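You operate a simulated robot arm through the tools that you are given. There is no shell and no other tool.

The job below is to be done with a simulated two-armed robot. You get a single attempt, and the scene is never put back.

JOB
On the top of table 1, fold the checked cloth in half, so that its two long edges meet.

It is judged by the outcome, as a careful person would: the job done as asked, and still so three seconds after it is handed in. It fails if anything else is knocked over, pushed out of place, dropped, spilled or broken. Flat cloth is picked up by pressing the open fingertips on it (5 to 10 N) and closing them slowly along it; thin cloth reads only 2 to 8 mm in the jaws.

ROBOT AND FRAMES
Two 7-joint arms with two-finger parallel grippers on one trunk, on a base that drives. Base frame: it is fixed to the floor where the robot stands at the start and does not move with it; the origin is under the middle of the robot, x ahead of it, y to its left, z up. Lengths are in mm, angles in degrees, forces in N, time in s.
The left shoulder is at the start at [62, 197, 1004], the right one opposite. With the tool pointing down near the work surface each hand reaches from about 280 to 720 mm from the robot's upright axis, wherever it stands, measured 20 degrees to its own side. Places, roughly: checked cloth [3250, -750, 750]; top of table 1 [1300, 1400, 800]. Payload 1.57 kg a hand.
The TCP of each hand is the grasp point between the finger pads, 30 mm short of the fingertips. In the tool frame z runs along the fingers and y along their closing line. The gripper opens to 110 mm. The fingers are 24 mm wide and 12 mm thick; the gripper's body (48 by 112 mm) begins 78 mm behind the TCP.
Orientation is told as [roll, pitch, yaw] about the base's x, y, z axes, in that order, counted from this pose: with the fingers straight down and closing along the base's y, the tool's x points along the base's -x, its y along +y and its z along -z.

CONTROLS
- The arms move only by the tool jog_arm. It takes "left_plan", "right_plan" or both (then of equal length, played together; a hand with none holds still); each is a list of rows, each an object of numbers (a shift or turn left out is 0, a gripper value left out holds the last): "rx", "ry", "rz": the turn, a rotation vector about the tool's x, y, z in degrees; "dx", "dy", "dz": the shift along the tool's x, y, z in mm; "gripper": the opening, from 0 (shut) to 1 (fully open). In form: [{"rx": .., "ry": .., "rz": .., "dx": .., "dy": .., "dz": .., "gripper": ..}, ...]. A call has 1 to 20 rows; each row is the pose to reach, as a shift and turn from the pose commanded when the call began, along the tool's axes at that moment. Rows are played at 5 a second. More than 50 mm and 8.6 degrees between two rows, or a gripper value outside its range, and nothing of the call is played. Where a pose cannot be reached the arm comes as near as it can. A force on the tool above 40 N (or 10 N above the force at the start of the call, whichever is more), or a blocked arm, ends the call early, and 0.2 s more pass. The fingers move at their own pace (about 72 mm/s each) and stop on an object; they squeeze with about 24 N. The grip force told is the motor's: it shows also when the fingers shut on nothing. Time passes only in rows, and 0.2 s behind the last, so rows that repeat a pose let the fingers close. The reply holds the time, the measured pose of the TCP, the force on the tool along the base axes, the opening and the grip force, in the units named above and with some noise, with the torque about the TCP (base axes, N m) and any sound that the robot's microphone picked up.
- Cameras (640 x 400 px; columns grow to the right, rows downward): "scene" is now at [115.2, -8.2, 1593]; the picture's right is [-0.10, -1.00, 0.00], its down [-0.71, 0.07, -0.70] and it looks along [0.70, -0.07, -0.72] (base axes); focal length 269 px, centre (320, 200). "left" rides on the left gripper at [70, -16, -141] in its tool frame; the picture's right is [0.23, 0.97, 0.00], its down [-0.85, 0.20, -0.48] and it looks along [-0.47, 0.11, 0.88] (tool axes); focal length 222 px, centre (320, 200). "right" rides on the right gripper at [70, 16, -141] in its tool frame; the picture's right is [-0.23, 0.97, 0.00], its down [-0.85, -0.20, -0.48] and it looks along [-0.47, -0.11, 0.88] (tool axes); focal length 222 px, centre (320, 200). There is no depth. A picture from a camera that has moved, and an enlarged one, comes with that camera's place and axes in the base frame and with its lens.
- grab_frame(camera): a new picture of that camera. It takes no simulated time.
- raise_lower(by): slides the trunk up (or, below 0, down) by that many mm; the arms and the scene camera ride with it, the base frame stays. It gives what a move gives, with no picture.
- steer(legs): drives the robot by 1 to 6 legs, each [ahead, left, turn to the left] in mm, mm and degrees, along the robot's own axes; the way and the turn of a leg run together, so that a leg with both is an arc; at most 1500 mm and 180 degrees a leg. The arms and the cameras ride along, it lands a little off, and it stops where it bumps. It gives what a move gives.
- turn_head(pan, tilt): turns the head with the scene camera to pan (to the left, within 86 degrees either way) and tilt (down, from -29 to 69), counted from straight ahead of the robot. It gives what a move gives.
- enlarge(camera, box): a new picture of the part [left, top, right, bottom] of that camera's present view, enlarged. It takes no simulated time.
- sign_off(): hands the job in; it is judged then, once.

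Places have to be worked out from the pictures, the camera data and where the tool is seen. Open the grippers and draw the arms clear of the work before you hand the job in, unless the task says otherwise.

The tools are called after ">>>" as a command line: name --argument value ..., lists and objects as JSON in quotes. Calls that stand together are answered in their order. jog_arm: Moves the arms, as the interface text tells. Its arguments: {"type":"object","properties":{"left_plan":{"type":"array","items":{"type":"object","properties":{"rx":{"type":"number"},"ry":{"type":"number"},"rz":{"type":"number"},"dx":{"type":"number"},"dy":{"type":"number"},"dz":{"type":"number"},"gripper":{"type":"number"}}}},"right_plan":{"type":"array","items":{"type":"object","properties":{"rx":{"type":"number"},"ry":{"type":"number"},"rz":{"type":"number"},"dx":{"type":"number"},"dy":{"type":"number"},"dz":{"type":"number"},"gripper":{"type":"number"}}}}},"required":[]} The other tools are called the same way: raise_lower (by) slides the trunk up or down; steer (legs) drives the base; turn_head (pan, tilt) turns the head that bears the scene camera; grab_frame (camera) takes a picture; enlarge (camera, box) takes an enlarged picture of a part of a camera's view; sign_off () hands the job in.

At the start:

```text
time: 0.0
left_eef_pos: [512.4, 246.3, 891.6]
left_tcp_rot: [-0.1, 0.0, 0.1]
left_contact_force: [-0.3, 1.1, 0.4]
left_ft_torque: [0.01, 0.0, 0.01]
left_gripper_width: 109.8
left_grip_force: 0.0
right_eef_pos: [395.3, -215.7, 915.1]
right_tcp_rot: [0.1, 0.2, 0.0]
right_contact_force: [0.3, 0.2, 0.4]
right_ft_torque: [0.01, 0.0, -0.01]
right_gripper_width: 109.8
right_grip_force: 0.1
trunk travel left (down, up): [-600.0, 390.0]
robot x, y, heading: [-0.1, 1.6, -0.0]
head pan, tilt: [-5.7, 45.6]
```

scene: 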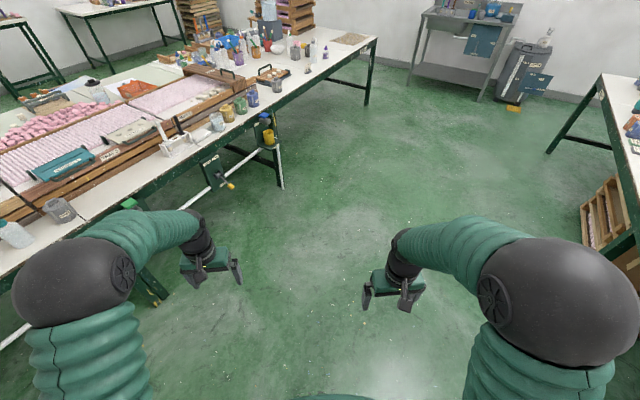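
right: 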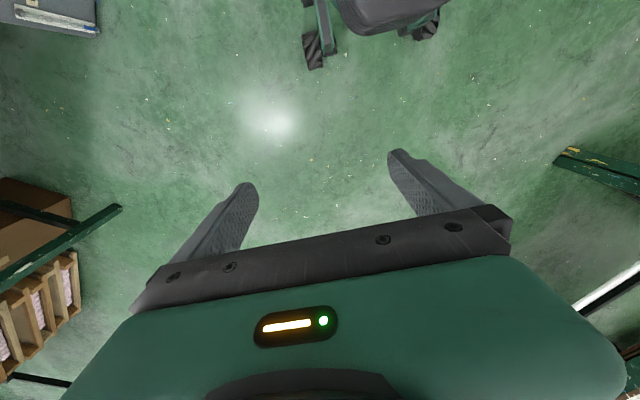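
left: 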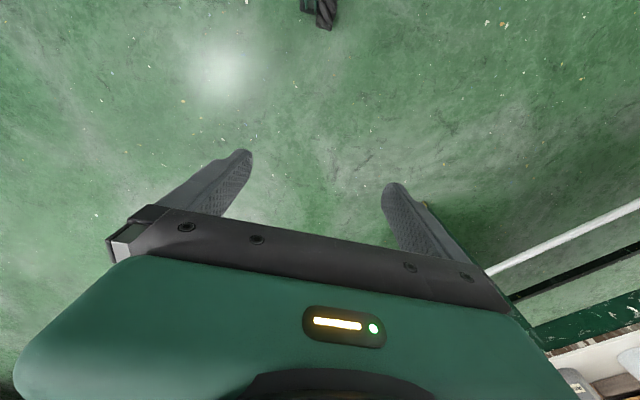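

I start by looking around: the cloth should be ahead and to the right at [3250,-750], table 1 on the left. I raise the head and look at the distance.

>>> turn_head --pan -13 --tilt 15

>>> grab_frame --camera "scene"

>>> enlarge --camera "scene" --box '[220, 150, 420, 275]'

```text
time: 1.0
left_eef_pos: [511.8, 245.7, 891.9]
left_tcp_rot: [0.0, -0.1, 0.1]
left_contact_force: [-0.1, 0.1, -0.2]
left_ft_torque: [0.0, 0.0, 0.01]
left_gripper_width: 110.1
left_grip_force: 0.1
right_eef_pos: [393.9, -214.7, 915.6]
right_tcp_rot: [0.1, 0.0, 0.0]
right_contact_force: [0.3, -0.5, -0.2]
right_ft_torque: [-0.01, -0.04, -0.02]
right_gripper_width: 109.9
right_grip_force: 0.0
trunk travel left (down, up): [-600.0, 390.0]
robot x, y, heading: [-1.5, -1.6, -0.1]
head pan, tilt: [-13.0, 15.0]
```

```text
taken
camera scene: at [125.9, -21.1, 1640.5], right [-0.22, -0.97, 0.0], down [-0.26, 0.06, -0.97], along [0.94, -0.22, -0.26], focal length 269 px, centre (320, 200)
```

scene: 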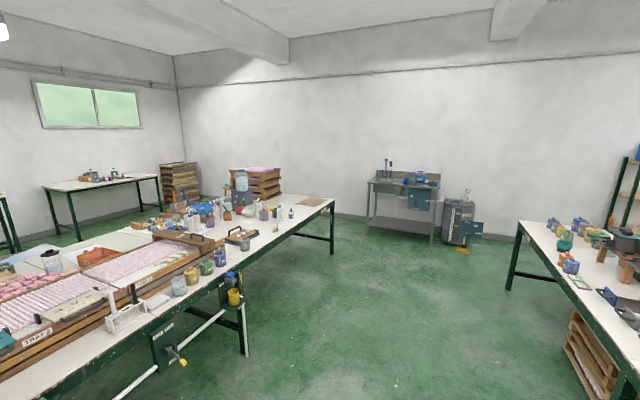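

```text
3.20 times, centred on (320, 212) of scene
camera zoom: at [125.9, -21.1, 1640.5], right [-0.22, -0.97, 0.0], down [-0.26, 0.06, -0.97], along [0.94, -0.22, -0.26], focal length 861 px, centre (320, 160)
```

zoom: 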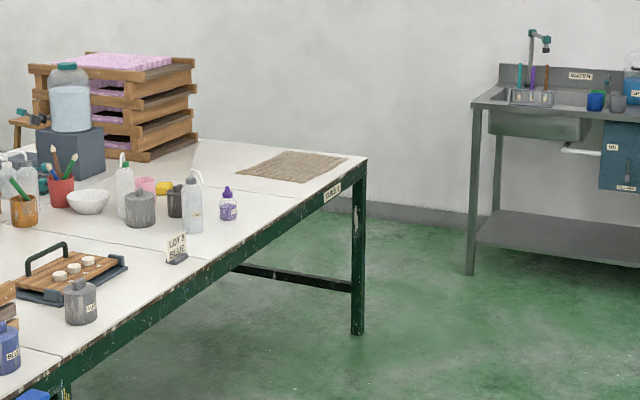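

The brownish mat at the far end of the long table is near the listed cloth place. I zoom in on it and on the tables' labels.

>>> enlarge --camera "scene" --box '[280, 180, 344, 220]'

>>> enlarge --camera "scene" --box '[0, 225, 280, 400]'

>>> enlarge --camera "scene" --box '[500, 200, 640, 288]'

```text
10.00 times, centred on (312, 200) of scene
camera zoom: at [125.9, -21.1, 1640.5], right [-0.22, -0.97, 0.0], down [-0.26, 0.06, -0.97], along [0.94, -0.22, -0.26], focal length 2691 px, centre (400, 200)
```

zoom: 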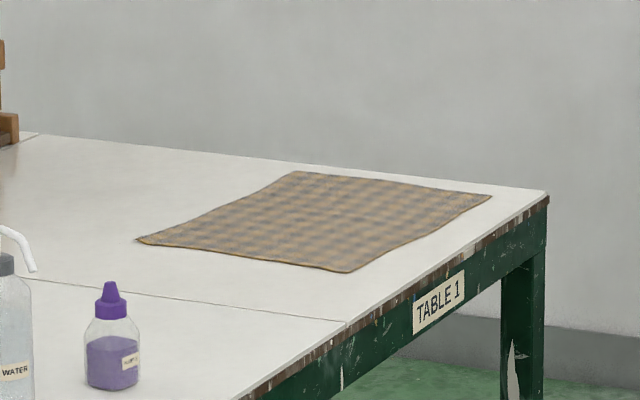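

```text
2.29 times, centred on (140, 312) of scene
camera zoom: at [125.9, -21.1, 1640.5], right [-0.22, -0.97, 0.0], down [-0.26, 0.06, -0.97], along [0.94, -0.22, -0.26], focal length 615 px, centre (731, -57)
```

zoom: 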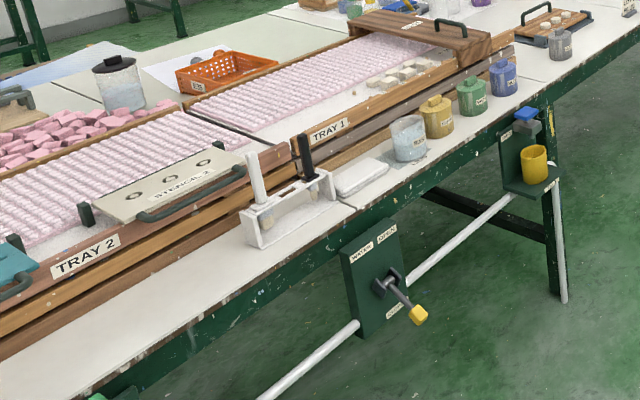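

```text
4.55 times, centred on (570, 244) of scene
camera zoom: at [125.9, -21.1, 1640.5], right [-0.22, -0.97, 0.0], down [-0.26, 0.06, -0.97], along [0.94, -0.22, -0.26], focal length 1223 px, centre (-816, 0)
```

zoom: 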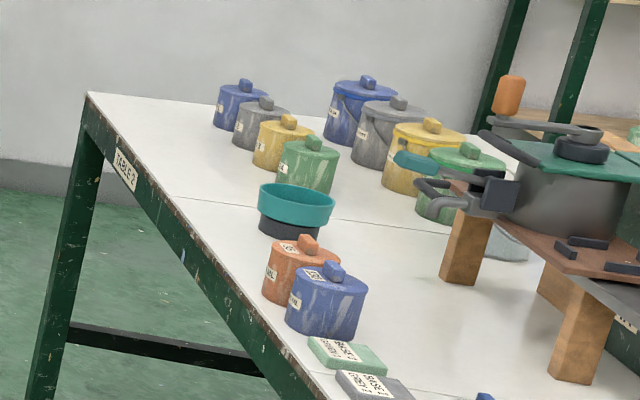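

The cloth already lies on table 1 near its far corner: my estimate (top at z≈780) puts its corners at about (2963,-620), (3247,-863), (3418,-655), (3147,-408). The long edges run parallel to the table's long edge, which heads about -43°. The aisle is clear, so I drive towards the cloth, staying well off the table, and then turn to face it.

>>> steer --legs '[[1247, -704, 0], [1247, -704, 0], [0, 0, 47]]'

>>> turn_head --pan 0 --tilt 40

>>> grab_frame --camera "scene"

```text
time: 16.9
left_eef_pos: [2654.8, -819.9, 892.2]
left_tcp_rot: [0.0, 0.1, 47.9]
left_contact_force: [0.6, -0.4, 0.6]
left_ft_torque: [0.0, 0.01, -0.02]
left_gripper_width: 110.1
left_grip_force: 0.1
right_eef_pos: [2917.3, -1214.4, 916.1]
right_tcp_rot: [0.0, 0.0, 47.9]
right_contact_force: [0.5, 0.2, 0.3]
right_ft_torque: [0.01, 0.01, 0.02]
right_gripper_width: 109.6
right_grip_force: 0.0
trunk travel left (down, up): [-600.0, 390.0]
robot x, y, heading: [2489.5, -1363.2, 48.2]
head pan, tilt: [-13.0, 15.0]
```

```text
time: 17.8
left_eef_pos: [2652.8, -819.3, 892.3]
left_tcp_rot: [-0.1, -0.1, 48.0]
left_contact_force: [-0.7, 0.3, -0.5]
left_ft_torque: [-0.01, 0.01, 0.03]
left_gripper_width: 109.9
left_grip_force: 0.0
right_eef_pos: [2917.2, -1215.7, 916.8]
right_tcp_rot: [0.1, -0.1, 47.9]
right_contact_force: [0.2, -0.3, 0.0]
right_ft_torque: [0.01, 0.0, -0.03]
right_gripper_width: 109.9
right_grip_force: 0.1
trunk travel left (down, up): [-600.0, 390.0]
robot x, y, heading: [2492.0, -1363.3, 47.9]
head pan, tilt: [0.0, 40.0]
```

```text
taken
camera scene: at [2573.3, -1275.0, 1601.1], right [0.74, -0.67, 0.0], down [-0.43, -0.48, -0.77], along [0.51, 0.57, -0.64], focal length 269 px, centre (320, 200)
```

scene: 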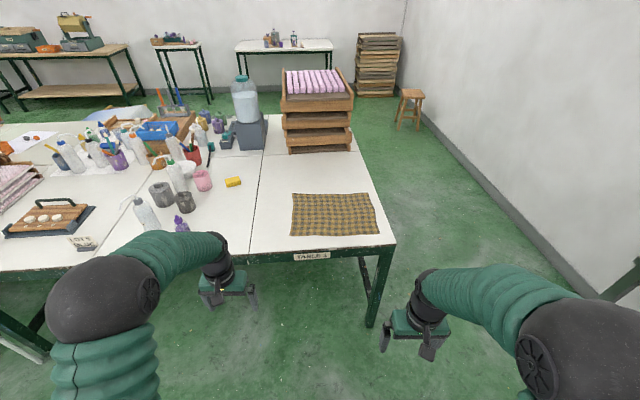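

The cloth is ahead, with the table's front edge nearly square to my heading. I enlarge to measure its corners.

>>> enlarge --camera "scene" --box '[260, 175, 420, 275]'

>>> enlarge --camera "scene" --box '[120, 80, 376, 240]'

```text
4.00 times, centred on (340, 225) of scene
camera zoom: at [2573.3, -1275.0, 1601.1], right [0.74, -0.67, 0.0], down [-0.43, -0.48, -0.77], along [0.51, 0.57, -0.64], focal length 1076 px, centre (240, 100)
```

zoom: 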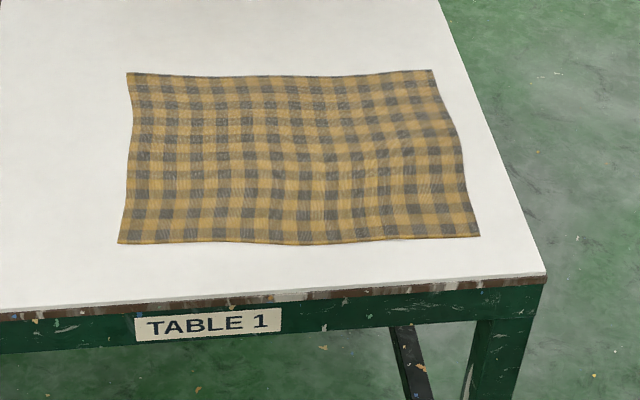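

```text
2.50 times, centred on (248, 160) of scene
camera zoom: at [2573.3, -1275.0, 1601.1], right [0.74, -0.67, 0.0], down [-0.43, -0.48, -0.77], along [0.51, 0.57, -0.64], focal length 673 px, centre (500, 300)
```

zoom: 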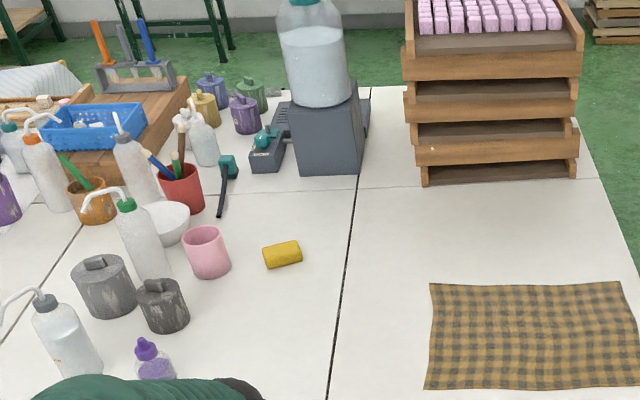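

The cloth measures about 372 × 278 mm with its near long edge about 885 mm ahead of the robot axis, centred about 63 mm to my right; the two views agree best for a table top near z≈770. I drive up so that the near long edge is about 390 mm ahead and the cloth is centred between the arms.

>>> steer --legs '[[0, -63, 0], [490, 0, 0], [0, 0, 1]]'

>>> turn_head --pan 0 --tilt 60

>>> grab_frame --camera "scene"

>>> grab_frame --camera "left"

>>> grab_frame --camera "right"

```text
time: 21.6
left_eef_pos: [3028.7, -512.5, 893.5]
left_tcp_rot: [0.2, -0.1, 47.8]
left_contact_force: [0.1, -0.2, -0.2]
left_ft_torque: [0.0, 0.0, -0.01]
left_gripper_width: 110.4
left_grip_force: 0.1
right_eef_pos: [3291.2, -907.5, 915.7]
right_tcp_rot: [0.2, -0.1, 47.9]
right_contact_force: [0.2, 1.0, 0.5]
right_ft_torque: [0.02, 0.04, 0.02]
right_gripper_width: 109.9
right_grip_force: 0.0
trunk travel left (down, up): [-600.0, 390.0]
robot x, y, heading: [2869.1, -1053.5, 48.0]
head pan, tilt: [0.0, 40.0]
```

```text
time: 22.4
left_eef_pos: [3026.7, -510.8, 894.2]
left_tcp_rot: [0.1, -0.2, 47.8]
left_contact_force: [-0.1, 0.9, 0.0]
left_ft_torque: [0.02, -0.02, 0.0]
left_gripper_width: 109.9
left_grip_force: 0.1
right_eef_pos: [3289.4, -905.3, 916.5]
right_tcp_rot: [0.0, -0.3, 47.8]
right_contact_force: [-1.0, 0.0, 0.1]
right_ft_torque: [0.04, -0.03, -0.01]
right_gripper_width: 110.0
right_grip_force: 0.1
trunk travel left (down, up): [-600.0, 390.0]
robot x, y, heading: [2867.2, -1049.6, 48.0]
head pan, tilt: [0.0, 60.0]
```

```text
taken
camera scene: at [2935.8, -979.7, 1574.4], right [0.74, -0.67, 0.0], down [-0.58, -0.64, -0.5], along [0.33, 0.37, -0.87], focal length 269 px, centre (320, 200)
```

scene: 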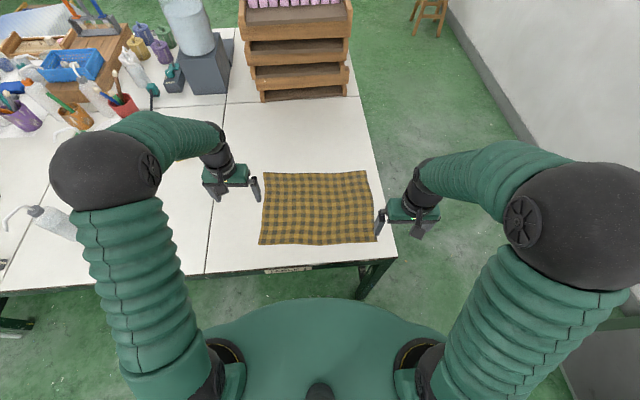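

```text
taken
camera left: at [2991.8, -574.2, 1034.1], right [-0.87, 0.49, 0.0], down [0.43, 0.77, 0.48], along [0.23, 0.42, -0.88], focal length 222 px, centre (320, 200)
```

left: 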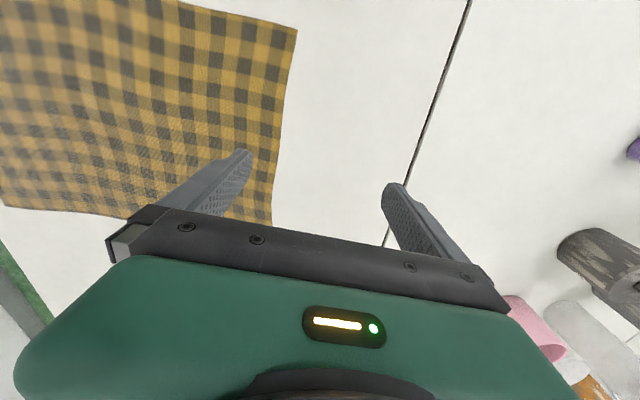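

```text
taken
camera right: at [3231.4, -948.6, 1056.9], right [-0.57, 0.82, 0.0], down [0.72, 0.5, 0.48], along [0.39, 0.27, -0.88], focal length 222 px, centre (320, 200)
```

right: 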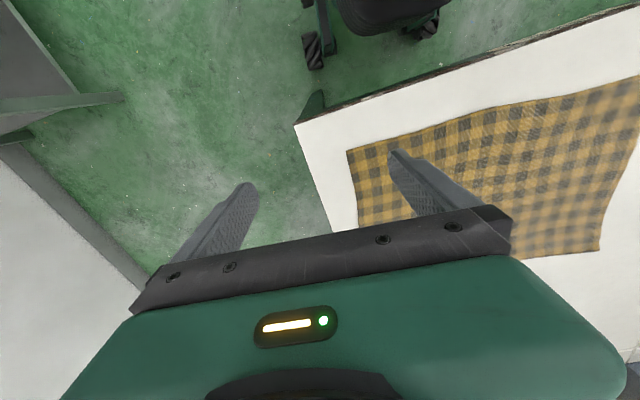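

The robot is well placed. I enlarge the scene view to measure the cloth corners accurately from here.

>>> enlarge --camera "scene" --box '[240, 160, 400, 260]'

>>> enlarge --camera "right" --box '[280, 40, 640, 265]'

>>> enlarge --camera "left" --box '[0, 0, 400, 250]'

```text
4.00 times, centred on (320, 210) of scene
camera zoom: at [2935.8, -979.7, 1574.4], right [0.74, -0.67, 0.0], down [-0.58, -0.64, -0.5], along [0.33, 0.37, -0.87], focal length 1076 px, centre (320, 160)
```

zoom: 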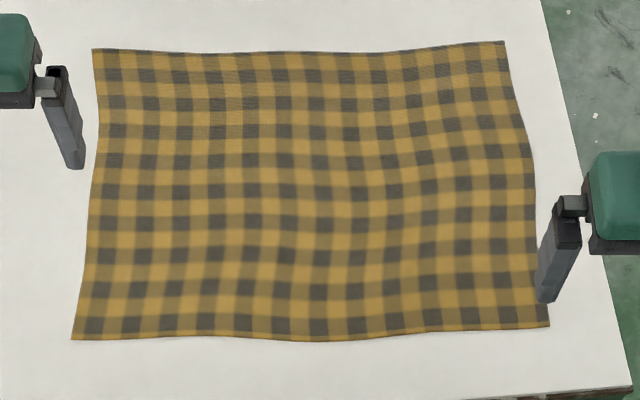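

```text
1.78 times, centred on (460, 152) of right
camera zoom: at [3231.4, -948.6, 1056.9], right [-0.57, 0.82, 0.0], down [0.72, 0.5, 0.48], along [0.39, 0.27, -0.88], focal length 395 px, centre (71, 284)
```

zoom: 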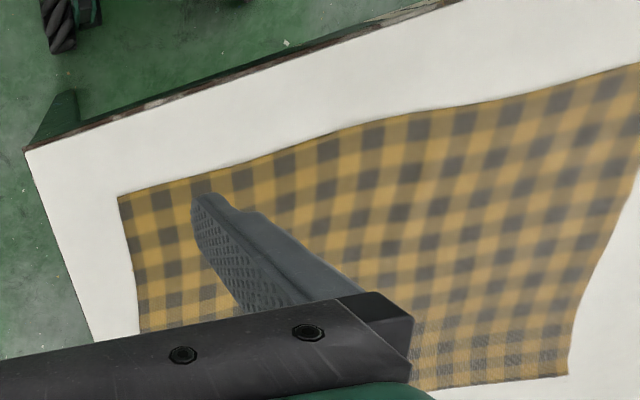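

```text
1.60 times, centred on (200, 125) of left
camera zoom: at [2991.8, -574.2, 1034.1], right [-0.87, 0.49, 0.0], down [0.43, 0.77, 0.48], along [0.23, 0.42, -0.88], focal length 355 px, centre (512, 320)
```

zoom: 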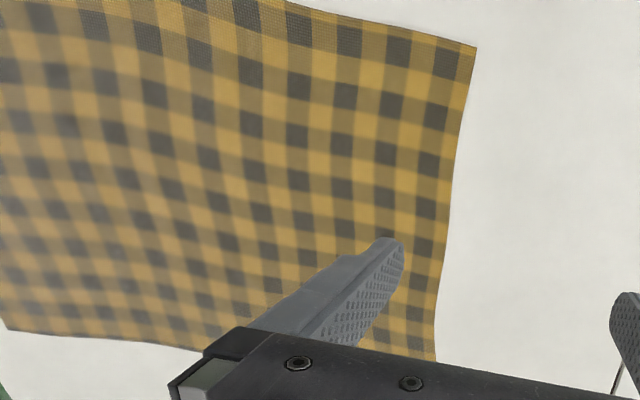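

At the moment the near edge is ~400–410 mm ahead and the far edge ~685 mm ahead, a bit close to my reach limit, with the cloth turned ~1.3° to the left. I move 30 mm closer and turn 1.3°.

>>> steer --legs '[[30, 0, 0], [0, 0, 1.3]]'

>>> enlarge --camera "scene" --box '[240, 160, 400, 260]'

>>> grab_frame --camera "scene"

```text
time: 23.6
left_eef_pos: [3033.2, -483.0, 892.9]
left_tcp_rot: [0.0, -0.1, 49.2]
left_contact_force: [0.3, 1.0, 0.9]
left_ft_torque: [-0.04, 0.02, -0.03]
left_gripper_width: 110.0
left_grip_force: 0.1
right_eef_pos: [3304.7, -873.2, 915.7]
right_tcp_rot: [0.0, -0.2, 49.3]
right_contact_force: [-0.5, 0.1, 0.3]
right_ft_torque: [0.03, 0.01, -0.02]
right_gripper_width: 110.1
right_grip_force: 0.2
trunk travel left (down, up): [-600.0, 390.0]
robot x, y, heading: [2887.1, -1028.9, 49.1]
head pan, tilt: [0.0, 60.0]
```

```text
4.00 times, centred on (320, 210) of scene
camera zoom: at [2953.5, -952.3, 1574.2], right [0.76, -0.65, 0.0], down [-0.57, -0.66, -0.5], along [0.33, 0.38, -0.87], focal length 1076 px, centre (320, 160)
```

zoom: 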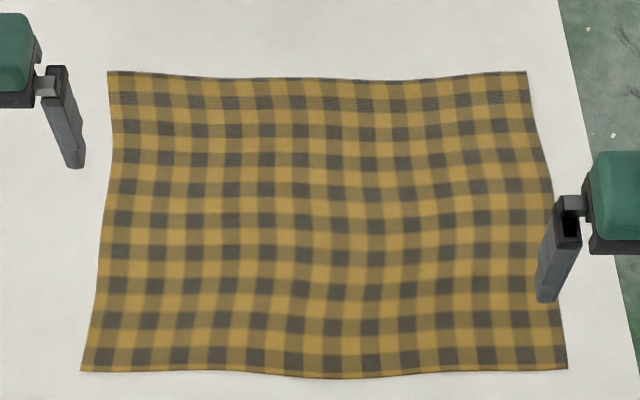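

```text
taken
camera scene: at [2953.5, -952.3, 1574.2], right [0.76, -0.65, 0.0], down [-0.57, -0.66, -0.5], along [0.33, 0.38, -0.87], focal length 269 px, centre (320, 200)
```

scene: 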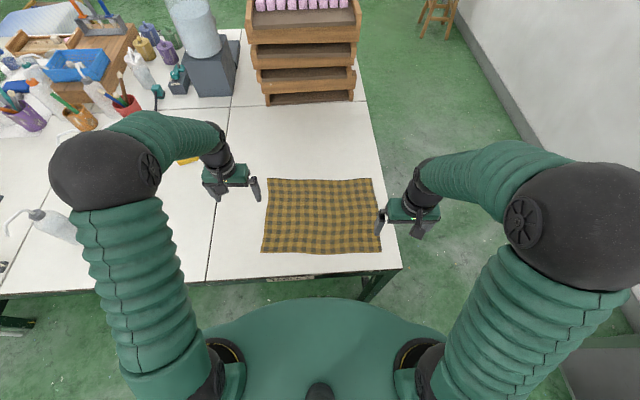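

The cloth is now square to the robot: near corners at about (F 276, R -185) and (F 277, R 192) from the camera, depth ≈281 mm, and my projection of the finger tips matches the picture. I bring both hands over the near corners (24 mm in from the ends, 11 mm inside the long edge), tips still ~60 mm above the table, with fingers 22 mm open.

>>> jog_arm --left_plan '[{"dx": 30, "dy": -21, "dz": 0, "gripper": 0.2}, {"dx": 60, "dy": -42, "dz": 0, "gripper": 0.2}, {"dx": 90, "dy": -63, "dz": 10, "gripper": 0.2}, {"dx": 120, "dy": -85, "dz": 20, "gripper": 0.2}, {"dx": 120, "dy": -85, "dz": 33, "gripper": 0.2}, {"dx": 120, "dy": -85, "dz": 33, "gripper": 0.2}]' --right_plan '[{"dx": 0, "dy": 12, "dz": 10, "gripper": 0.2}, {"dx": 0, "dy": 24, "dz": 20, "gripper": 0.2}, {"dx": 1, "dy": 36, "dz": 30, "gripper": 0.2}, {"dx": 1, "dy": 46, "dz": 40, "gripper": 0.2}, {"dx": 1, "dy": 46, "dz": 56, "gripper": 0.2}, {"dx": 1, "dy": 46, "dz": 56, "gripper": 0.2}]'

>>> grab_frame --camera "left"

>>> grab_frame --camera "right"

>>> enlarge --camera "scene" --box '[240, 160, 400, 260]'

```text
time: 25.0
left_eef_pos: [3017.8, -633.3, 859.8]
left_tcp_rot: [0.1, -0.3, 49.1]
left_contact_force: [-0.3, 0.9, 0.1]
left_ft_torque: [-0.02, -0.02, 0.0]
left_gripper_width: 22.2
left_grip_force: 0.1
right_eef_pos: [3266.3, -845.2, 862.0]
right_tcp_rot: [0.0, -0.4, 49.2]
right_contact_force: [-0.5, 1.0, -0.6]
right_ft_torque: [0.01, 0.02, -0.02]
right_gripper_width: 21.9
right_grip_force: 0.1
trunk travel left (down, up): [-600.0, 390.0]
robot x, y, heading: [2886.2, -1034.4, 49.1]
head pan, tilt: [0.0, 60.0]
```

```text
taken
camera left: at [2984.5, -697.0, 1001.2], right [-0.89, 0.46, 0.0], down [0.41, 0.78, 0.48], along [0.23, 0.43, -0.88], focal length 222 px, centre (320, 200)
```

left: 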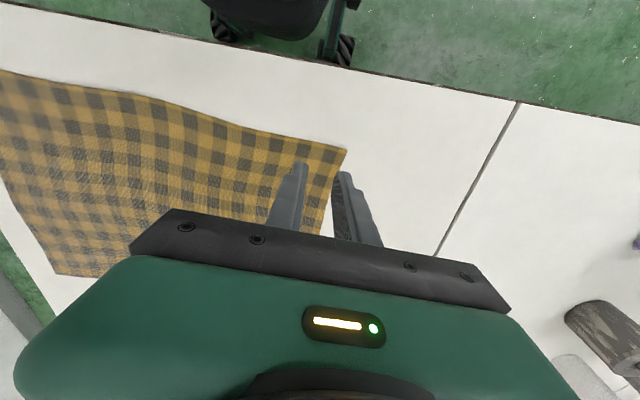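

```text
taken
camera right: at [3209.5, -889.2, 1002.3], right [-0.59, 0.81, 0.0], down [0.71, 0.52, 0.48], along [0.39, 0.28, -0.88], focal length 222 px, centre (320, 200)
```

right: 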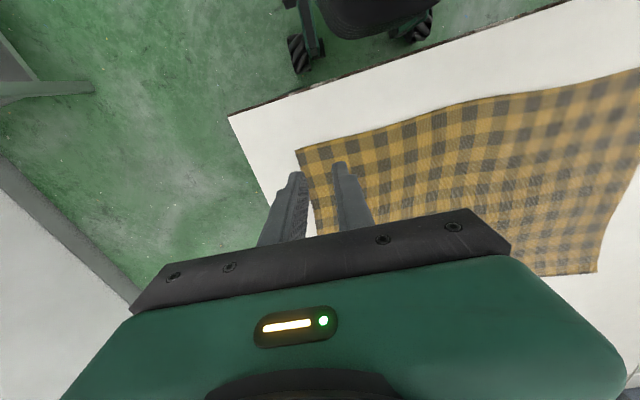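

```text
4.00 times, centred on (320, 210) of scene
camera zoom: at [2952.3, -954.5, 1574.4], right [0.76, -0.65, 0.0], down [-0.57, -0.66, -0.5], along [0.33, 0.38, -0.87], focal length 1076 px, centre (320, 160)
```

zoom: 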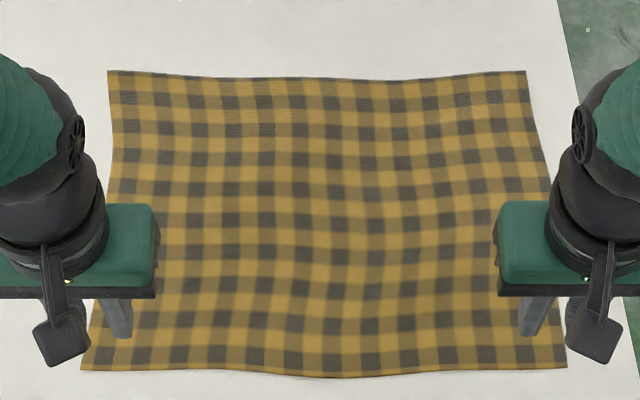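

Both hand cameras put the cloth corners at 11 mm behind and ~25 mm outside each TCP, exactly as intended. I lower both hands until the tips are some 15 mm above the presumed surface and check.

>>> jog_arm --left_plan '[{"dz": 15}, {"dz": 30}, {"dz": 43}, {"dz": 43}]' --right_plan '[{"dz": 15}, {"dz": 30}, {"dz": 45}, {"dz": 45}]'

>>> enlarge --camera "left" --box '[220, 80, 420, 205]'

>>> enlarge --camera "right" --box '[220, 80, 420, 205]'

```text
time: 26.0
left_eef_pos: [3018.8, -633.7, 817.0]
left_tcp_rot: [0.0, -0.2, 49.1]
left_contact_force: [-0.1, 0.4, 1.0]
left_ft_torque: [0.01, -0.01, -0.01]
left_gripper_width: 22.2
left_grip_force: 0.0
right_eef_pos: [3270.0, -843.1, 814.1]
right_tcp_rot: [0.1, -0.4, 49.2]
right_contact_force: [-1.0, 0.1, 0.0]
right_ft_torque: [-0.02, 0.0, -0.01]
right_gripper_width: 21.7
right_grip_force: 0.1
trunk travel left (down, up): [-600.0, 390.0]
robot x, y, heading: [2884.5, -1027.2, 49.4]
head pan, tilt: [0.0, 60.0]
```

```text
3.20 times, centred on (320, 142) of left
camera zoom: at [2984.6, -697.1, 958.2], right [-0.89, 0.47, 0.0], down [0.41, 0.78, 0.48], along [0.23, 0.43, -0.88], focal length 711 px, centre (320, 384)
```

zoom: 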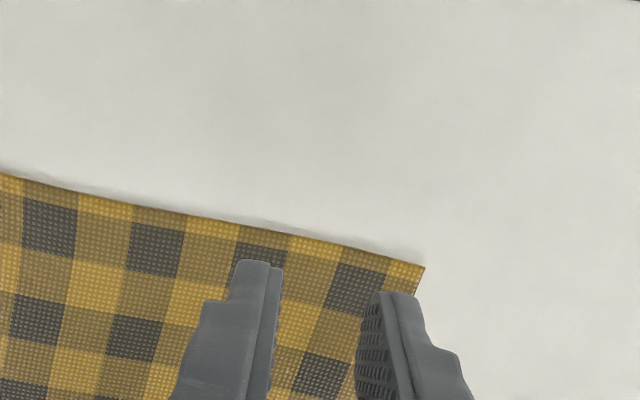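

```text
3.20 times, centred on (320, 142) of right
camera zoom: at [3211.9, -886.8, 954.6], right [-0.59, 0.81, 0.0], down [0.71, 0.52, 0.48], along [0.39, 0.28, -0.88], focal length 711 px, centre (320, 384)
```

zoom: 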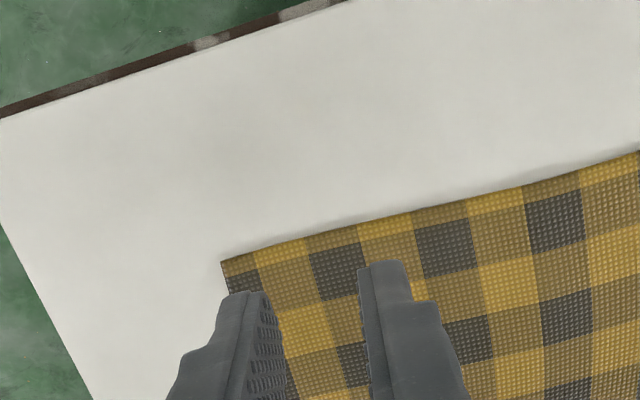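

The tips are just above the cloth near the corners. I go down in small steps watching for the contact force.

>>> jog_arm --left_plan '[{"dz": 3}, {"dz": 6}, {"dz": 9}, {"dz": 12}, {"dz": 12}]' --right_plan '[{"dz": 3}, {"dz": 6}, {"dz": 8}, {"dz": 9}, {"dz": 9}]'

```text
time: 27.2
left_eef_pos: [3017.3, -630.5, 805.3]
left_tcp_rot: [0.1, -0.3, 49.2]
left_contact_force: [0.4, 0.2, -1.3]
left_ft_torque: [0.02, 0.02, 0.01]
left_gripper_width: 21.9
left_grip_force: 0.1
right_eef_pos: [3269.1, -845.1, 807.2]
right_tcp_rot: [0.0, -0.2, 49.3]
right_contact_force: [-0.7, -0.2, 0.4]
right_ft_torque: [-0.01, 0.03, 0.02]
right_gripper_width: 22.0
right_grip_force: 0.1
trunk travel left (down, up): [-600.0, 390.0]
robot x, y, heading: [2885.5, -1027.7, 49.3]
head pan, tilt: [0.0, 60.0]
```

No contact yet at TCP z≈805 and 807; I go down 3 mm more.

>>> jog_arm --left_plan '[{"dz": 1}, {"dz": 2}, {"dz": 3}, {"dz": 3}]' --right_plan '[{"dz": 1}, {"dz": 2}, {"dz": 3}, {"dz": 3}]'

```text
time: 28.2
left_eef_pos: [3017.9, -630.1, 802.3]
left_tcp_rot: [0.0, -0.3, 49.2]
left_contact_force: [1.0, -0.1, -0.8]
left_ft_torque: [0.0, -0.02, 0.02]
left_gripper_width: 21.9
left_grip_force: 0.0
right_eef_pos: [3270.2, -843.2, 803.6]
right_tcp_rot: [0.0, -0.2, 49.3]
right_contact_force: [0.1, -0.1, 0.4]
right_ft_torque: [0.0, 0.01, 0.02]
right_gripper_width: 21.8
right_grip_force: 0.0
trunk travel left (down, up): [-600.0, 390.0]
robot x, y, heading: [2889.4, -1028.8, 49.1]
head pan, tilt: [0.0, 60.0]
```

Still free of contact; another 3 mm.

>>> jog_arm --left_plan '[{"dz": 1}, {"dz": 2}, {"dz": 3}, {"dz": 3}]' --right_plan '[{"dz": 1}, {"dz": 2}, {"dz": 3}, {"dz": 3}]'

>>> enlarge --camera "left" --box '[220, 80, 420, 205]'

>>> enlarge --camera "right" --box '[220, 80, 420, 205]'

```text
time: 29.2
left_eef_pos: [3018.0, -630.3, 799.5]
left_tcp_rot: [0.0, -0.3, 49.2]
left_contact_force: [0.8, 0.1, 0.3]
left_ft_torque: [0.0, 0.0, 0.0]
left_gripper_width: 21.7
left_grip_force: 0.0
right_eef_pos: [3269.3, -844.9, 800.7]
right_tcp_rot: [0.0, -0.2, 49.1]
right_contact_force: [-0.4, -1.1, 0.3]
right_ft_torque: [0.0, 0.03, -0.02]
right_gripper_width: 22.0
right_grip_force: 0.0
trunk travel left (down, up): [-600.0, 390.0]
robot x, y, heading: [2887.4, -1029.6, 49.3]
head pan, tilt: [0.0, 60.0]
```

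```text
3.20 times, centred on (320, 142) of left
camera zoom: at [2984.6, -694.9, 939.4], right [-0.89, 0.47, 0.0], down [0.41, 0.78, 0.48], along [0.23, 0.43, -0.88], focal length 711 px, centre (320, 384)
```

zoom: 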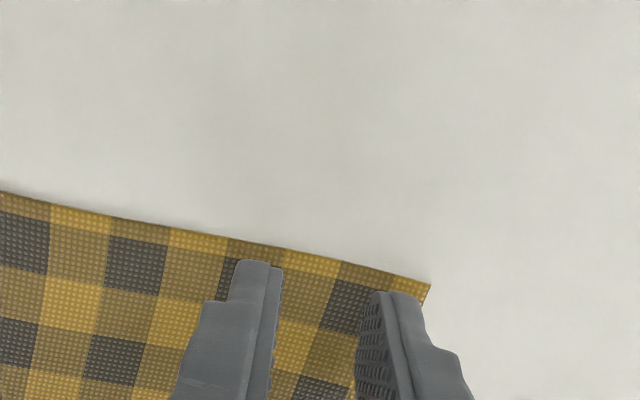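

```text
3.20 times, centred on (320, 142) of right
camera zoom: at [3211.8, -887.8, 941.3], right [-0.59, 0.81, 0.0], down [0.71, 0.52, 0.48], along [0.39, 0.28, -0.88], focal length 711 px, centre (320, 384)
```

zoom: 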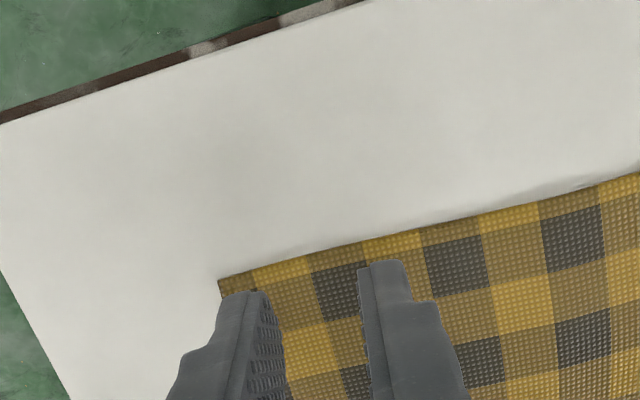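

Still no force; the tips look a few millimetres above. I continue 3 mm in 1 mm steps.

>>> jog_arm --left_plan '[{"dz": 1}, {"dz": 2}, {"dz": 3}, {"dz": 3}]' --right_plan '[{"dz": 1}, {"dz": 2}, {"dz": 3}, {"dz": 3}]'

```text
time: 30.2
left_eef_pos: [3017.9, -629.3, 795.7]
left_tcp_rot: [0.0, -0.3, 49.2]
left_contact_force: [-0.3, 0.7, 0.8]
left_ft_torque: [-0.01, 0.01, -0.02]
left_gripper_width: 21.8
left_grip_force: 0.0
right_eef_pos: [3268.9, -843.5, 799.7]
right_tcp_rot: [0.0, -0.2, 49.2]
right_contact_force: [-0.2, -0.6, -0.2]
right_ft_torque: [0.01, -0.01, 0.02]
right_gripper_width: 21.9
right_grip_force: 0.1
trunk travel left (down, up): [-600.0, 390.0]
robot x, y, heading: [2885.8, -1028.8, 49.3]
head pan, tilt: [0.0, 60.0]
```

No contact yet (≈796 left, ≈798 right). Another 3 mm.

>>> jog_arm --left_plan '[{"dz": 1}, {"dz": 2}, {"dz": 3}, {"dz": 3}]' --right_plan '[{"dz": 1}, {"dz": 2}, {"dz": 3}, {"dz": 3}]'

```text
time: 31.2
left_eef_pos: [3017.5, -631.8, 793.6]
left_tcp_rot: [0.0, -0.3, 49.2]
left_contact_force: [-0.1, -0.6, 0.2]
left_ft_torque: [0.01, 0.02, 0.01]
left_gripper_width: 22.0
left_grip_force: 0.0
right_eef_pos: [3268.3, -844.2, 795.7]
right_tcp_rot: [-0.1, -0.2, 49.2]
right_contact_force: [0.3, 0.1, -0.8]
right_ft_torque: [-0.05, 0.0, 0.01]
right_gripper_width: 22.0
right_grip_force: 0.0
trunk travel left (down, up): [-600.0, 390.0]
robot x, y, heading: [2882.4, -1028.5, 49.0]
head pan, tilt: [0.0, 60.0]
```

Still free at 793/795. I look again and continue down 3 mm.

>>> jog_arm --left_plan '[{"dz": 1}, {"dz": 2}, {"dz": 3}, {"dz": 3}]' --right_plan '[{"dz": 1}, {"dz": 2}, {"dz": 3}, {"dz": 3}]'

>>> enlarge --camera "left" --box '[220, 80, 420, 205]'

>>> enlarge --camera "right" --box '[220, 80, 420, 205]'

```text
time: 32.2
left_eef_pos: [3018.8, -631.2, 792.7]
left_tcp_rot: [0.0, -0.3, 49.1]
left_contact_force: [0.4, 1.1, 4.4]
left_ft_torque: [0.02, 0.01, -0.01]
left_gripper_width: 21.9
left_grip_force: 0.0
right_eef_pos: [3269.2, -843.7, 792.3]
right_tcp_rot: [0.0, -0.2, 49.3]
right_contact_force: [-1.3, 0.8, -0.1]
right_ft_torque: [-0.03, 0.02, -0.03]
right_gripper_width: 21.9
right_grip_force: 0.1
trunk travel left (down, up): [-600.0, 390.0]
robot x, y, heading: [2884.5, -1030.3, 49.2]
head pan, tilt: [0.0, 60.0]
```

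```text
3.20 times, centred on (320, 142) of left
camera zoom: at [2985.3, -695.5, 931.9], right [-0.89, 0.47, 0.0], down [0.41, 0.78, 0.48], along [0.23, 0.43, -0.88], focal length 711 px, centre (320, 384)
```

zoom: 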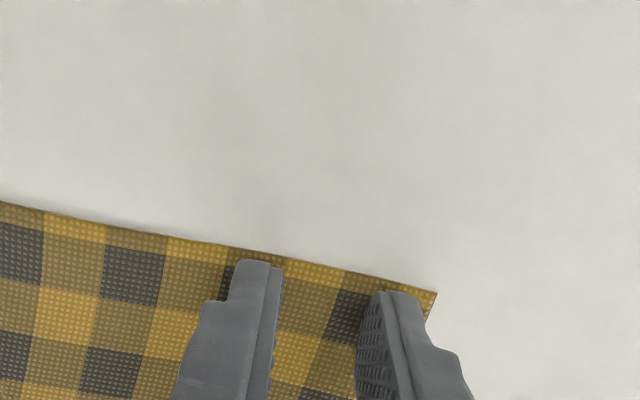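

```text
3.20 times, centred on (320, 142) of right
camera zoom: at [3211.8, -888.4, 933.4], right [-0.59, 0.81, 0.0], down [0.71, 0.52, 0.48], along [0.39, 0.28, -0.88], focal length 711 px, centre (320, 384)
```

zoom: 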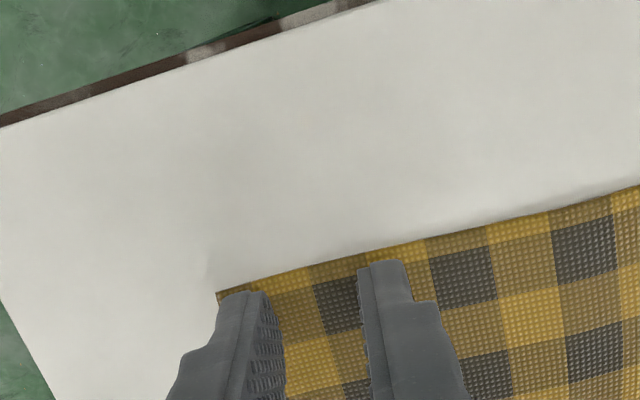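

The left hand is touching (4.4 N at z≈791; cloth surface ≈762), the right not quite. The right outer finger sits right at the side hem, so I shift the right hand 5 mm inward and lower both a bit to get 5–10 N.

>>> jog_arm --left_plan '[{"dz": 0}, {"dz": 0}, {"dz": 0.5}, {"dz": 1}, {"dz": 1}]' --right_plan '[{"dy": 3, "dz": -1}, {"dy": 5, "dz": -1}, {"dy": 5, "dz": 0}, {"dy": 5, "dz": 1}, {"dy": 5, "dz": 2}]'

```text
time: 33.4
left_eef_pos: [3018.2, -630.8, 791.1]
left_tcp_rot: [0.0, -0.6, 49.1]
left_contact_force: [4.5, 2.3, 19.5]
left_ft_torque: [0.01, 0.01, 0.04]
left_gripper_width: 21.8
left_grip_force: 0.0
right_eef_pos: [3265.7, -842.5, 790.8]
right_tcp_rot: [0.1, -0.4, 49.2]
right_contact_force: [-0.3, -0.1, 14.1]
right_ft_torque: [-0.08, 0.04, -0.04]
right_gripper_width: 22.4
right_grip_force: 0.0
trunk travel left (down, up): [-600.0, 390.0]
robot x, y, heading: [2885.7, -1028.6, 49.3]
head pan, tilt: [0.0, 60.0]
```

The forces are 19.5 N and 14 N, too high; stiffness is about 15 N/mm, so I ease off by 0.8 mm and 0.5 mm.

>>> jog_arm --left_plan '[{"dz": -0.8}, {"dz": -0.8}]' --right_plan '[{"dz": -0.5}, {"dz": -0.5}]'

```text
time: 34.0
left_eef_pos: [3017.8, -631.4, 791.3]
left_tcp_rot: [0.0, -0.2, 49.2]
left_contact_force: [2.4, 2.4, 10.5]
left_ft_torque: [0.0, -0.02, -0.01]
left_gripper_width: 21.8
left_grip_force: 0.1
right_eef_pos: [3264.6, -841.8, 790.3]
right_tcp_rot: [0.0, -0.4, 49.2]
right_contact_force: [2.2, -3.3, 19.4]
right_ft_torque: [-0.18, -0.03, 0.01]
right_gripper_width: 21.9
right_grip_force: 0.1
trunk travel left (down, up): [-600.0, 390.0]
robot x, y, heading: [2887.9, -1029.9, 49.1]
head pan, tilt: [0.0, 60.0]
```

Left is 10.5 N; right had still been settling and reads 19 N, so I ease the right by 0.9 mm and left by 0.2 mm.

>>> jog_arm --left_plan '[{"dz": -0.2}, {"dz": -0.2}, {"dz": -0.2}]' --right_plan '[{"dz": -0.9}, {"dz": -0.9}, {"dz": -0.9}]'

```text
time: 34.8
left_eef_pos: [3017.9, -632.3, 790.6]
left_tcp_rot: [0.0, -0.4, 49.2]
left_contact_force: [4.0, -0.3, 13.0]
left_ft_torque: [0.0, -0.03, 0.03]
left_gripper_width: 21.9
left_grip_force: 0.0
right_eef_pos: [3264.0, -842.2, 791.9]
right_tcp_rot: [0.1, -0.3, 49.3]
right_contact_force: [-0.1, -2.5, 14.6]
right_ft_torque: [-0.15, 0.01, -0.02]
right_gripper_width: 22.0
right_grip_force: 0.1
trunk travel left (down, up): [-600.0, 390.0]
robot x, y, heading: [2887.6, -1027.3, 48.8]
head pan, tilt: [0.0, 60.0]
```

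Still 13 and 14.6 N; ease up another 0.5 and 0.7 mm.

>>> jog_arm --left_plan '[{"dz": -0.5}, {"dz": -0.5}, {"dz": -0.5}]' --right_plan '[{"dz": -0.7}, {"dz": -0.7}, {"dz": -0.7}]'

```text
time: 35.6
left_eef_pos: [3017.6, -630.6, 791.4]
left_tcp_rot: [0.1, -0.2, 49.2]
left_contact_force: [-2.2, -2.1, 14.3]
left_ft_torque: [-0.05, 0.1, 0.03]
left_gripper_width: 22.2
left_grip_force: 0.1
right_eef_pos: [3264.9, -842.1, 792.5]
right_tcp_rot: [0.0, -0.3, 49.2]
right_contact_force: [0.7, 0.5, 0.2]
right_ft_torque: [0.04, 0.0, 0.0]
right_gripper_width: 21.7
right_grip_force: 0.0
trunk travel left (down, up): [-600.0, 390.0]
robot x, y, heading: [2888.8, -1027.9, 49.2]
head pan, tilt: [0.0, 60.0]
```

Right lost contact (0 N), left still 14 N. I correct left up 0.5 mm and right down 0.4 mm.

>>> jog_arm --left_plan '[{"dz": -0.5}, {"dz": -0.5}, {"dz": -0.5}]' --right_plan '[{"dz": 0.4}, {"dz": 0.4}, {"dz": 0.4}]'

```text
time: 36.4
left_eef_pos: [3018.1, -631.6, 791.3]
left_tcp_rot: [0.0, -0.4, 49.2]
left_contact_force: [-1.4, -1.5, 8.1]
left_ft_torque: [-0.08, 0.09, 0.02]
left_gripper_width: 22.1
left_grip_force: 0.1
right_eef_pos: [3265.4, -842.9, 792.2]
right_tcp_rot: [0.0, -0.3, 49.1]
right_contact_force: [0.2, 0.7, 0.3]
right_ft_torque: [-0.03, 0.04, 0.01]
right_gripper_width: 22.1
right_grip_force: 0.1
trunk travel left (down, up): [-600.0, 390.0]
robot x, y, heading: [2886.3, -1029.7, 49.2]
head pan, tilt: [0.0, 60.0]
```

Left is at 8 N, good. The right needs about 0.5 mm more.

>>> jog_arm --left_plan '[{"dz": 0}, {"dz": 0}, {"dz": 0}]' --right_plan '[{"dz": 0.5}, {"dz": 0.5}, {"dz": 0.5}]'

```text
time: 37.2
left_eef_pos: [3018.8, -630.5, 791.1]
left_tcp_rot: [0.0, -0.3, 49.2]
left_contact_force: [-0.7, -0.9, 3.2]
left_ft_torque: [-0.05, 0.02, 0.02]
left_gripper_width: 21.9
left_grip_force: 0.0
right_eef_pos: [3264.7, -841.9, 791.5]
right_tcp_rot: [0.0, -0.3, 49.1]
right_contact_force: [-0.6, -0.6, 6.8]
right_ft_torque: [-0.06, 0.02, -0.01]
right_gripper_width: 22.1
right_grip_force: 0.1
trunk travel left (down, up): [-600.0, 390.0]
robot x, y, heading: [2884.0, -1029.7, 49.1]
head pan, tilt: [0.0, 60.0]
```

Right 6.8 N, left 3.2 N. I press the left 0.35 mm more and then close both grippers slowly along the cloth.

>>> jog_arm --left_plan '[{"dz": 0.35, "gripper": 0.2}, {"dz": 0.35, "gripper": 0.2}, {"dz": 0.35, "gripper": 0.18}, {"dz": 0.35, "gripper": 0.16}, {"dz": 0.35, "gripper": 0.14}, {"dz": 0.35, "gripper": 0.12}, {"dz": 0.35, "gripper": 0.1}, {"dz": 0.35, "gripper": 0.08}, {"dz": 0.35, "gripper": 0.06}, {"dz": 0.35, "gripper": 0.04}, {"dz": 0.35, "gripper": 0.02}, {"dz": 0.35, "gripper": 0.0}, {"dz": 0.35, "gripper": 0.0}, {"dz": 0.35, "gripper": 0.0}]' --right_plan '[{"dz": 0, "gripper": 0.2}, {"dz": 0, "gripper": 0.2}, {"dz": 0, "gripper": 0.18}, {"dz": 0, "gripper": 0.16}, {"dz": 0, "gripper": 0.14}, {"dz": 0, "gripper": 0.12}, {"dz": 0, "gripper": 0.1}, {"dz": 0, "gripper": 0.08}, {"dz": 0, "gripper": 0.06}, {"dz": 0, "gripper": 0.04}, {"dz": 0, "gripper": 0.02}, {"dz": 0, "gripper": 0.0}, {"dz": 0, "gripper": 0.0}, {"dz": 0, "gripper": 0.0}]'

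>>> enlarge --camera "left" --box '[220, 80, 420, 205]'

>>> enlarge --camera "right" --box '[220, 80, 420, 205]'

>>> enlarge --camera "scene" --box '[240, 160, 400, 260]'

```text
time: 40.2
left_eef_pos: [3017.6, -631.4, 792.0]
left_tcp_rot: [0.0, -0.3, 49.3]
left_contact_force: [0.2, -1.1, 8.8]
left_ft_torque: [-0.03, 0.0, -0.01]
left_gripper_width: 1.8
left_grip_force: 23.8
right_eef_pos: [3264.7, -842.7, 791.7]
right_tcp_rot: [-0.1, -0.3, 49.2]
right_contact_force: [0.4, -0.8, 8.6]
right_ft_torque: [-0.02, 0.02, 0.02]
right_gripper_width: 0.0
right_grip_force: 21.1
trunk travel left (down, up): [-600.0, 390.0]
robot x, y, heading: [2885.1, -1028.6, 49.1]
head pan, tilt: [0.0, 60.0]
```

```text
3.20 times, centred on (320, 142) of left
camera zoom: at [2984.2, -696.0, 931.8], right [-0.89, 0.47, 0.0], down [0.41, 0.78, 0.48], along [0.23, 0.43, -0.88], focal length 711 px, centre (320, 384)
```

zoom: 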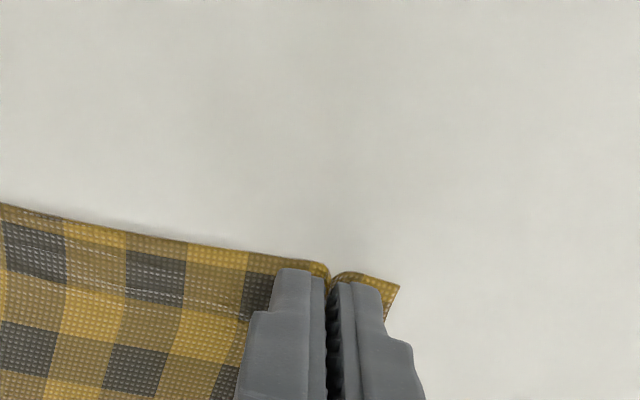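

```text
3.20 times, centred on (320, 142) of right
camera zoom: at [3207.3, -886.0, 932.0], right [-0.59, 0.81, 0.0], down [0.71, 0.51, 0.48], along [0.39, 0.29, -0.88], focal length 711 px, centre (320, 384)
```

zoom: 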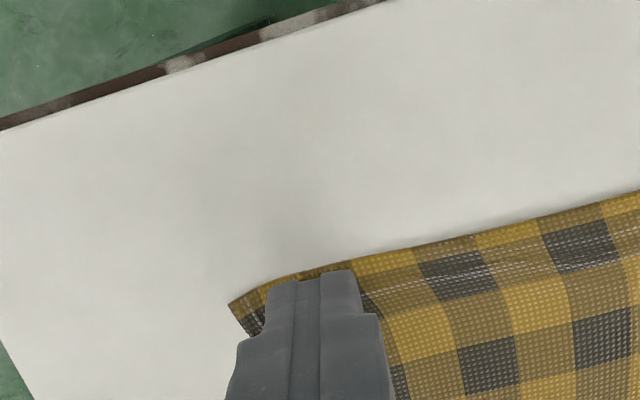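

```text
4.00 times, centred on (320, 210) of scene
camera zoom: at [2951.9, -956.2, 1574.6], right [0.76, -0.65, 0.0], down [-0.57, -0.66, -0.5], along [0.33, 0.38, -0.87], focal length 1076 px, centre (320, 160)
```

zoom: 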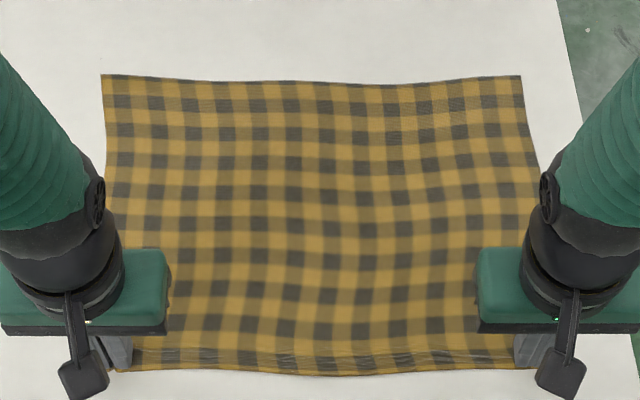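

The left hand holds the cloth (1.8 mm, 24 N), but the right shut on nothing (0.0 mm). I lift the right a bit, reopen it and look, keeping the left in place.

>>> jog_arm --right_plan '[{"dz": -5}, {"dz": -10, "gripper": 0.1}, {"dz": -10, "gripper": 0.22}, {"dz": -10, "gripper": 0.22}, {"dz": -10, "gripper": 0.22}]'

>>> enlarge --camera "right" --box '[220, 80, 420, 205]'

>>> enlarge --camera "left" --box '[220, 80, 420, 205]'

```text
time: 41.4
left_eef_pos: [3017.6, -631.9, 791.1]
left_tcp_rot: [0.0, -0.3, 49.2]
left_contact_force: [-1.2, -0.9, 13.3]
left_ft_torque: [-0.03, 0.04, 0.01]
left_gripper_width: 2.2
left_grip_force: 24.3
right_eef_pos: [3264.6, -842.2, 801.4]
right_tcp_rot: [0.0, -0.4, 49.2]
right_contact_force: [-0.7, 0.2, 0.8]
right_ft_torque: [-0.01, 0.04, 0.03]
right_gripper_width: 24.3
right_grip_force: 0.2
trunk travel left (down, up): [-600.0, 390.0]
robot x, y, heading: [2887.2, -1027.2, 49.1]
head pan, tilt: [0.0, 60.0]
```

```text
3.20 times, centred on (320, 142) of right
camera zoom: at [3207.4, -885.8, 941.8], right [-0.59, 0.81, 0.0], down [0.71, 0.51, 0.48], along [0.39, 0.29, -0.88], focal length 711 px, centre (320, 384)
```

zoom: 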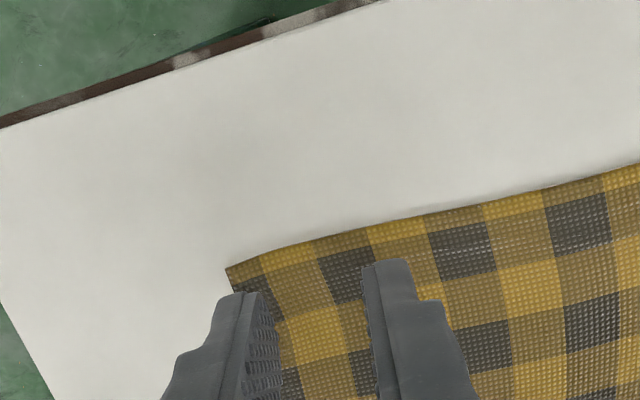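

```text
3.20 times, centred on (320, 142) of left
camera zoom: at [2984.3, -696.0, 931.8], right [-0.89, 0.47, 0.0], down [0.41, 0.78, 0.48], along [0.23, 0.43, -0.88], focal length 711 px, centre (320, 384)
```

zoom: 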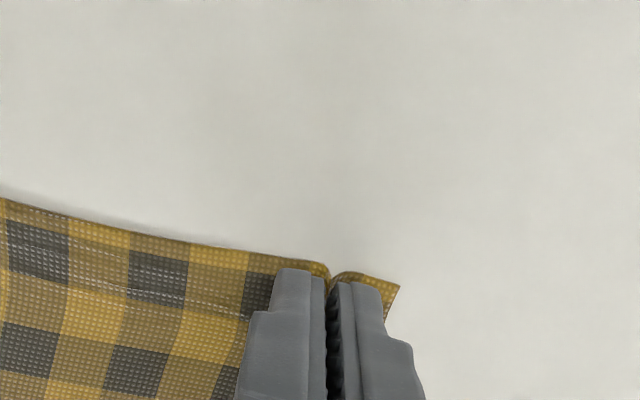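

The right corner of the cloth was dragged inward slightly. I shift the right hand 7 mm inward so both fingertips bear fully on cloth, and press again.

>>> jog_arm --right_plan '[{"dy": 4, "dz": 0}, {"dy": 7, "dz": 4}, {"dy": 7, "dz": 8}, {"dy": 7, "dz": 9.5}, {"dy": 7, "dz": 10}, {"dy": 7, "dz": 10.2}, {"dy": 7, "dz": 10.2}, {"dy": 7, "dz": 10.2}]'

>>> enlarge --camera "right" --box '[220, 80, 420, 205]'

```text
time: 43.2
left_eef_pos: [3017.2, -631.9, 791.9]
left_tcp_rot: [0.0, -0.2, 49.2]
left_contact_force: [-1.4, -1.3, 13.1]
left_ft_torque: [-0.02, 0.07, -0.01]
left_gripper_width: 2.0
left_grip_force: 23.3
right_eef_pos: [3259.5, -839.2, 792.5]
right_tcp_rot: [0.0, -0.3, 49.2]
right_contact_force: [-0.1, 0.5, -0.1]
right_ft_torque: [0.0, -0.01, 0.02]
right_gripper_width: 24.2
right_grip_force: 0.1
trunk travel left (down, up): [-600.0, 390.0]
robot x, y, heading: [2887.8, -1027.2, 49.4]
head pan, tilt: [0.0, 60.0]
```

```text
3.20 times, centred on (320, 142) of right
camera zoom: at [3202.3, -881.6, 932.5], right [-0.59, 0.81, 0.0], down [0.71, 0.51, 0.48], along [0.39, 0.29, -0.88], focal length 711 px, centre (320, 384)
```

zoom: 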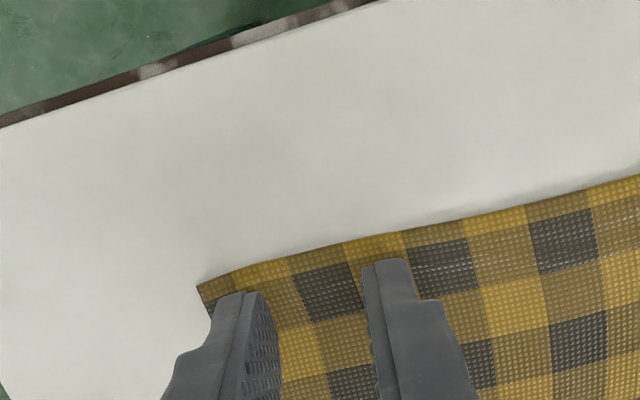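

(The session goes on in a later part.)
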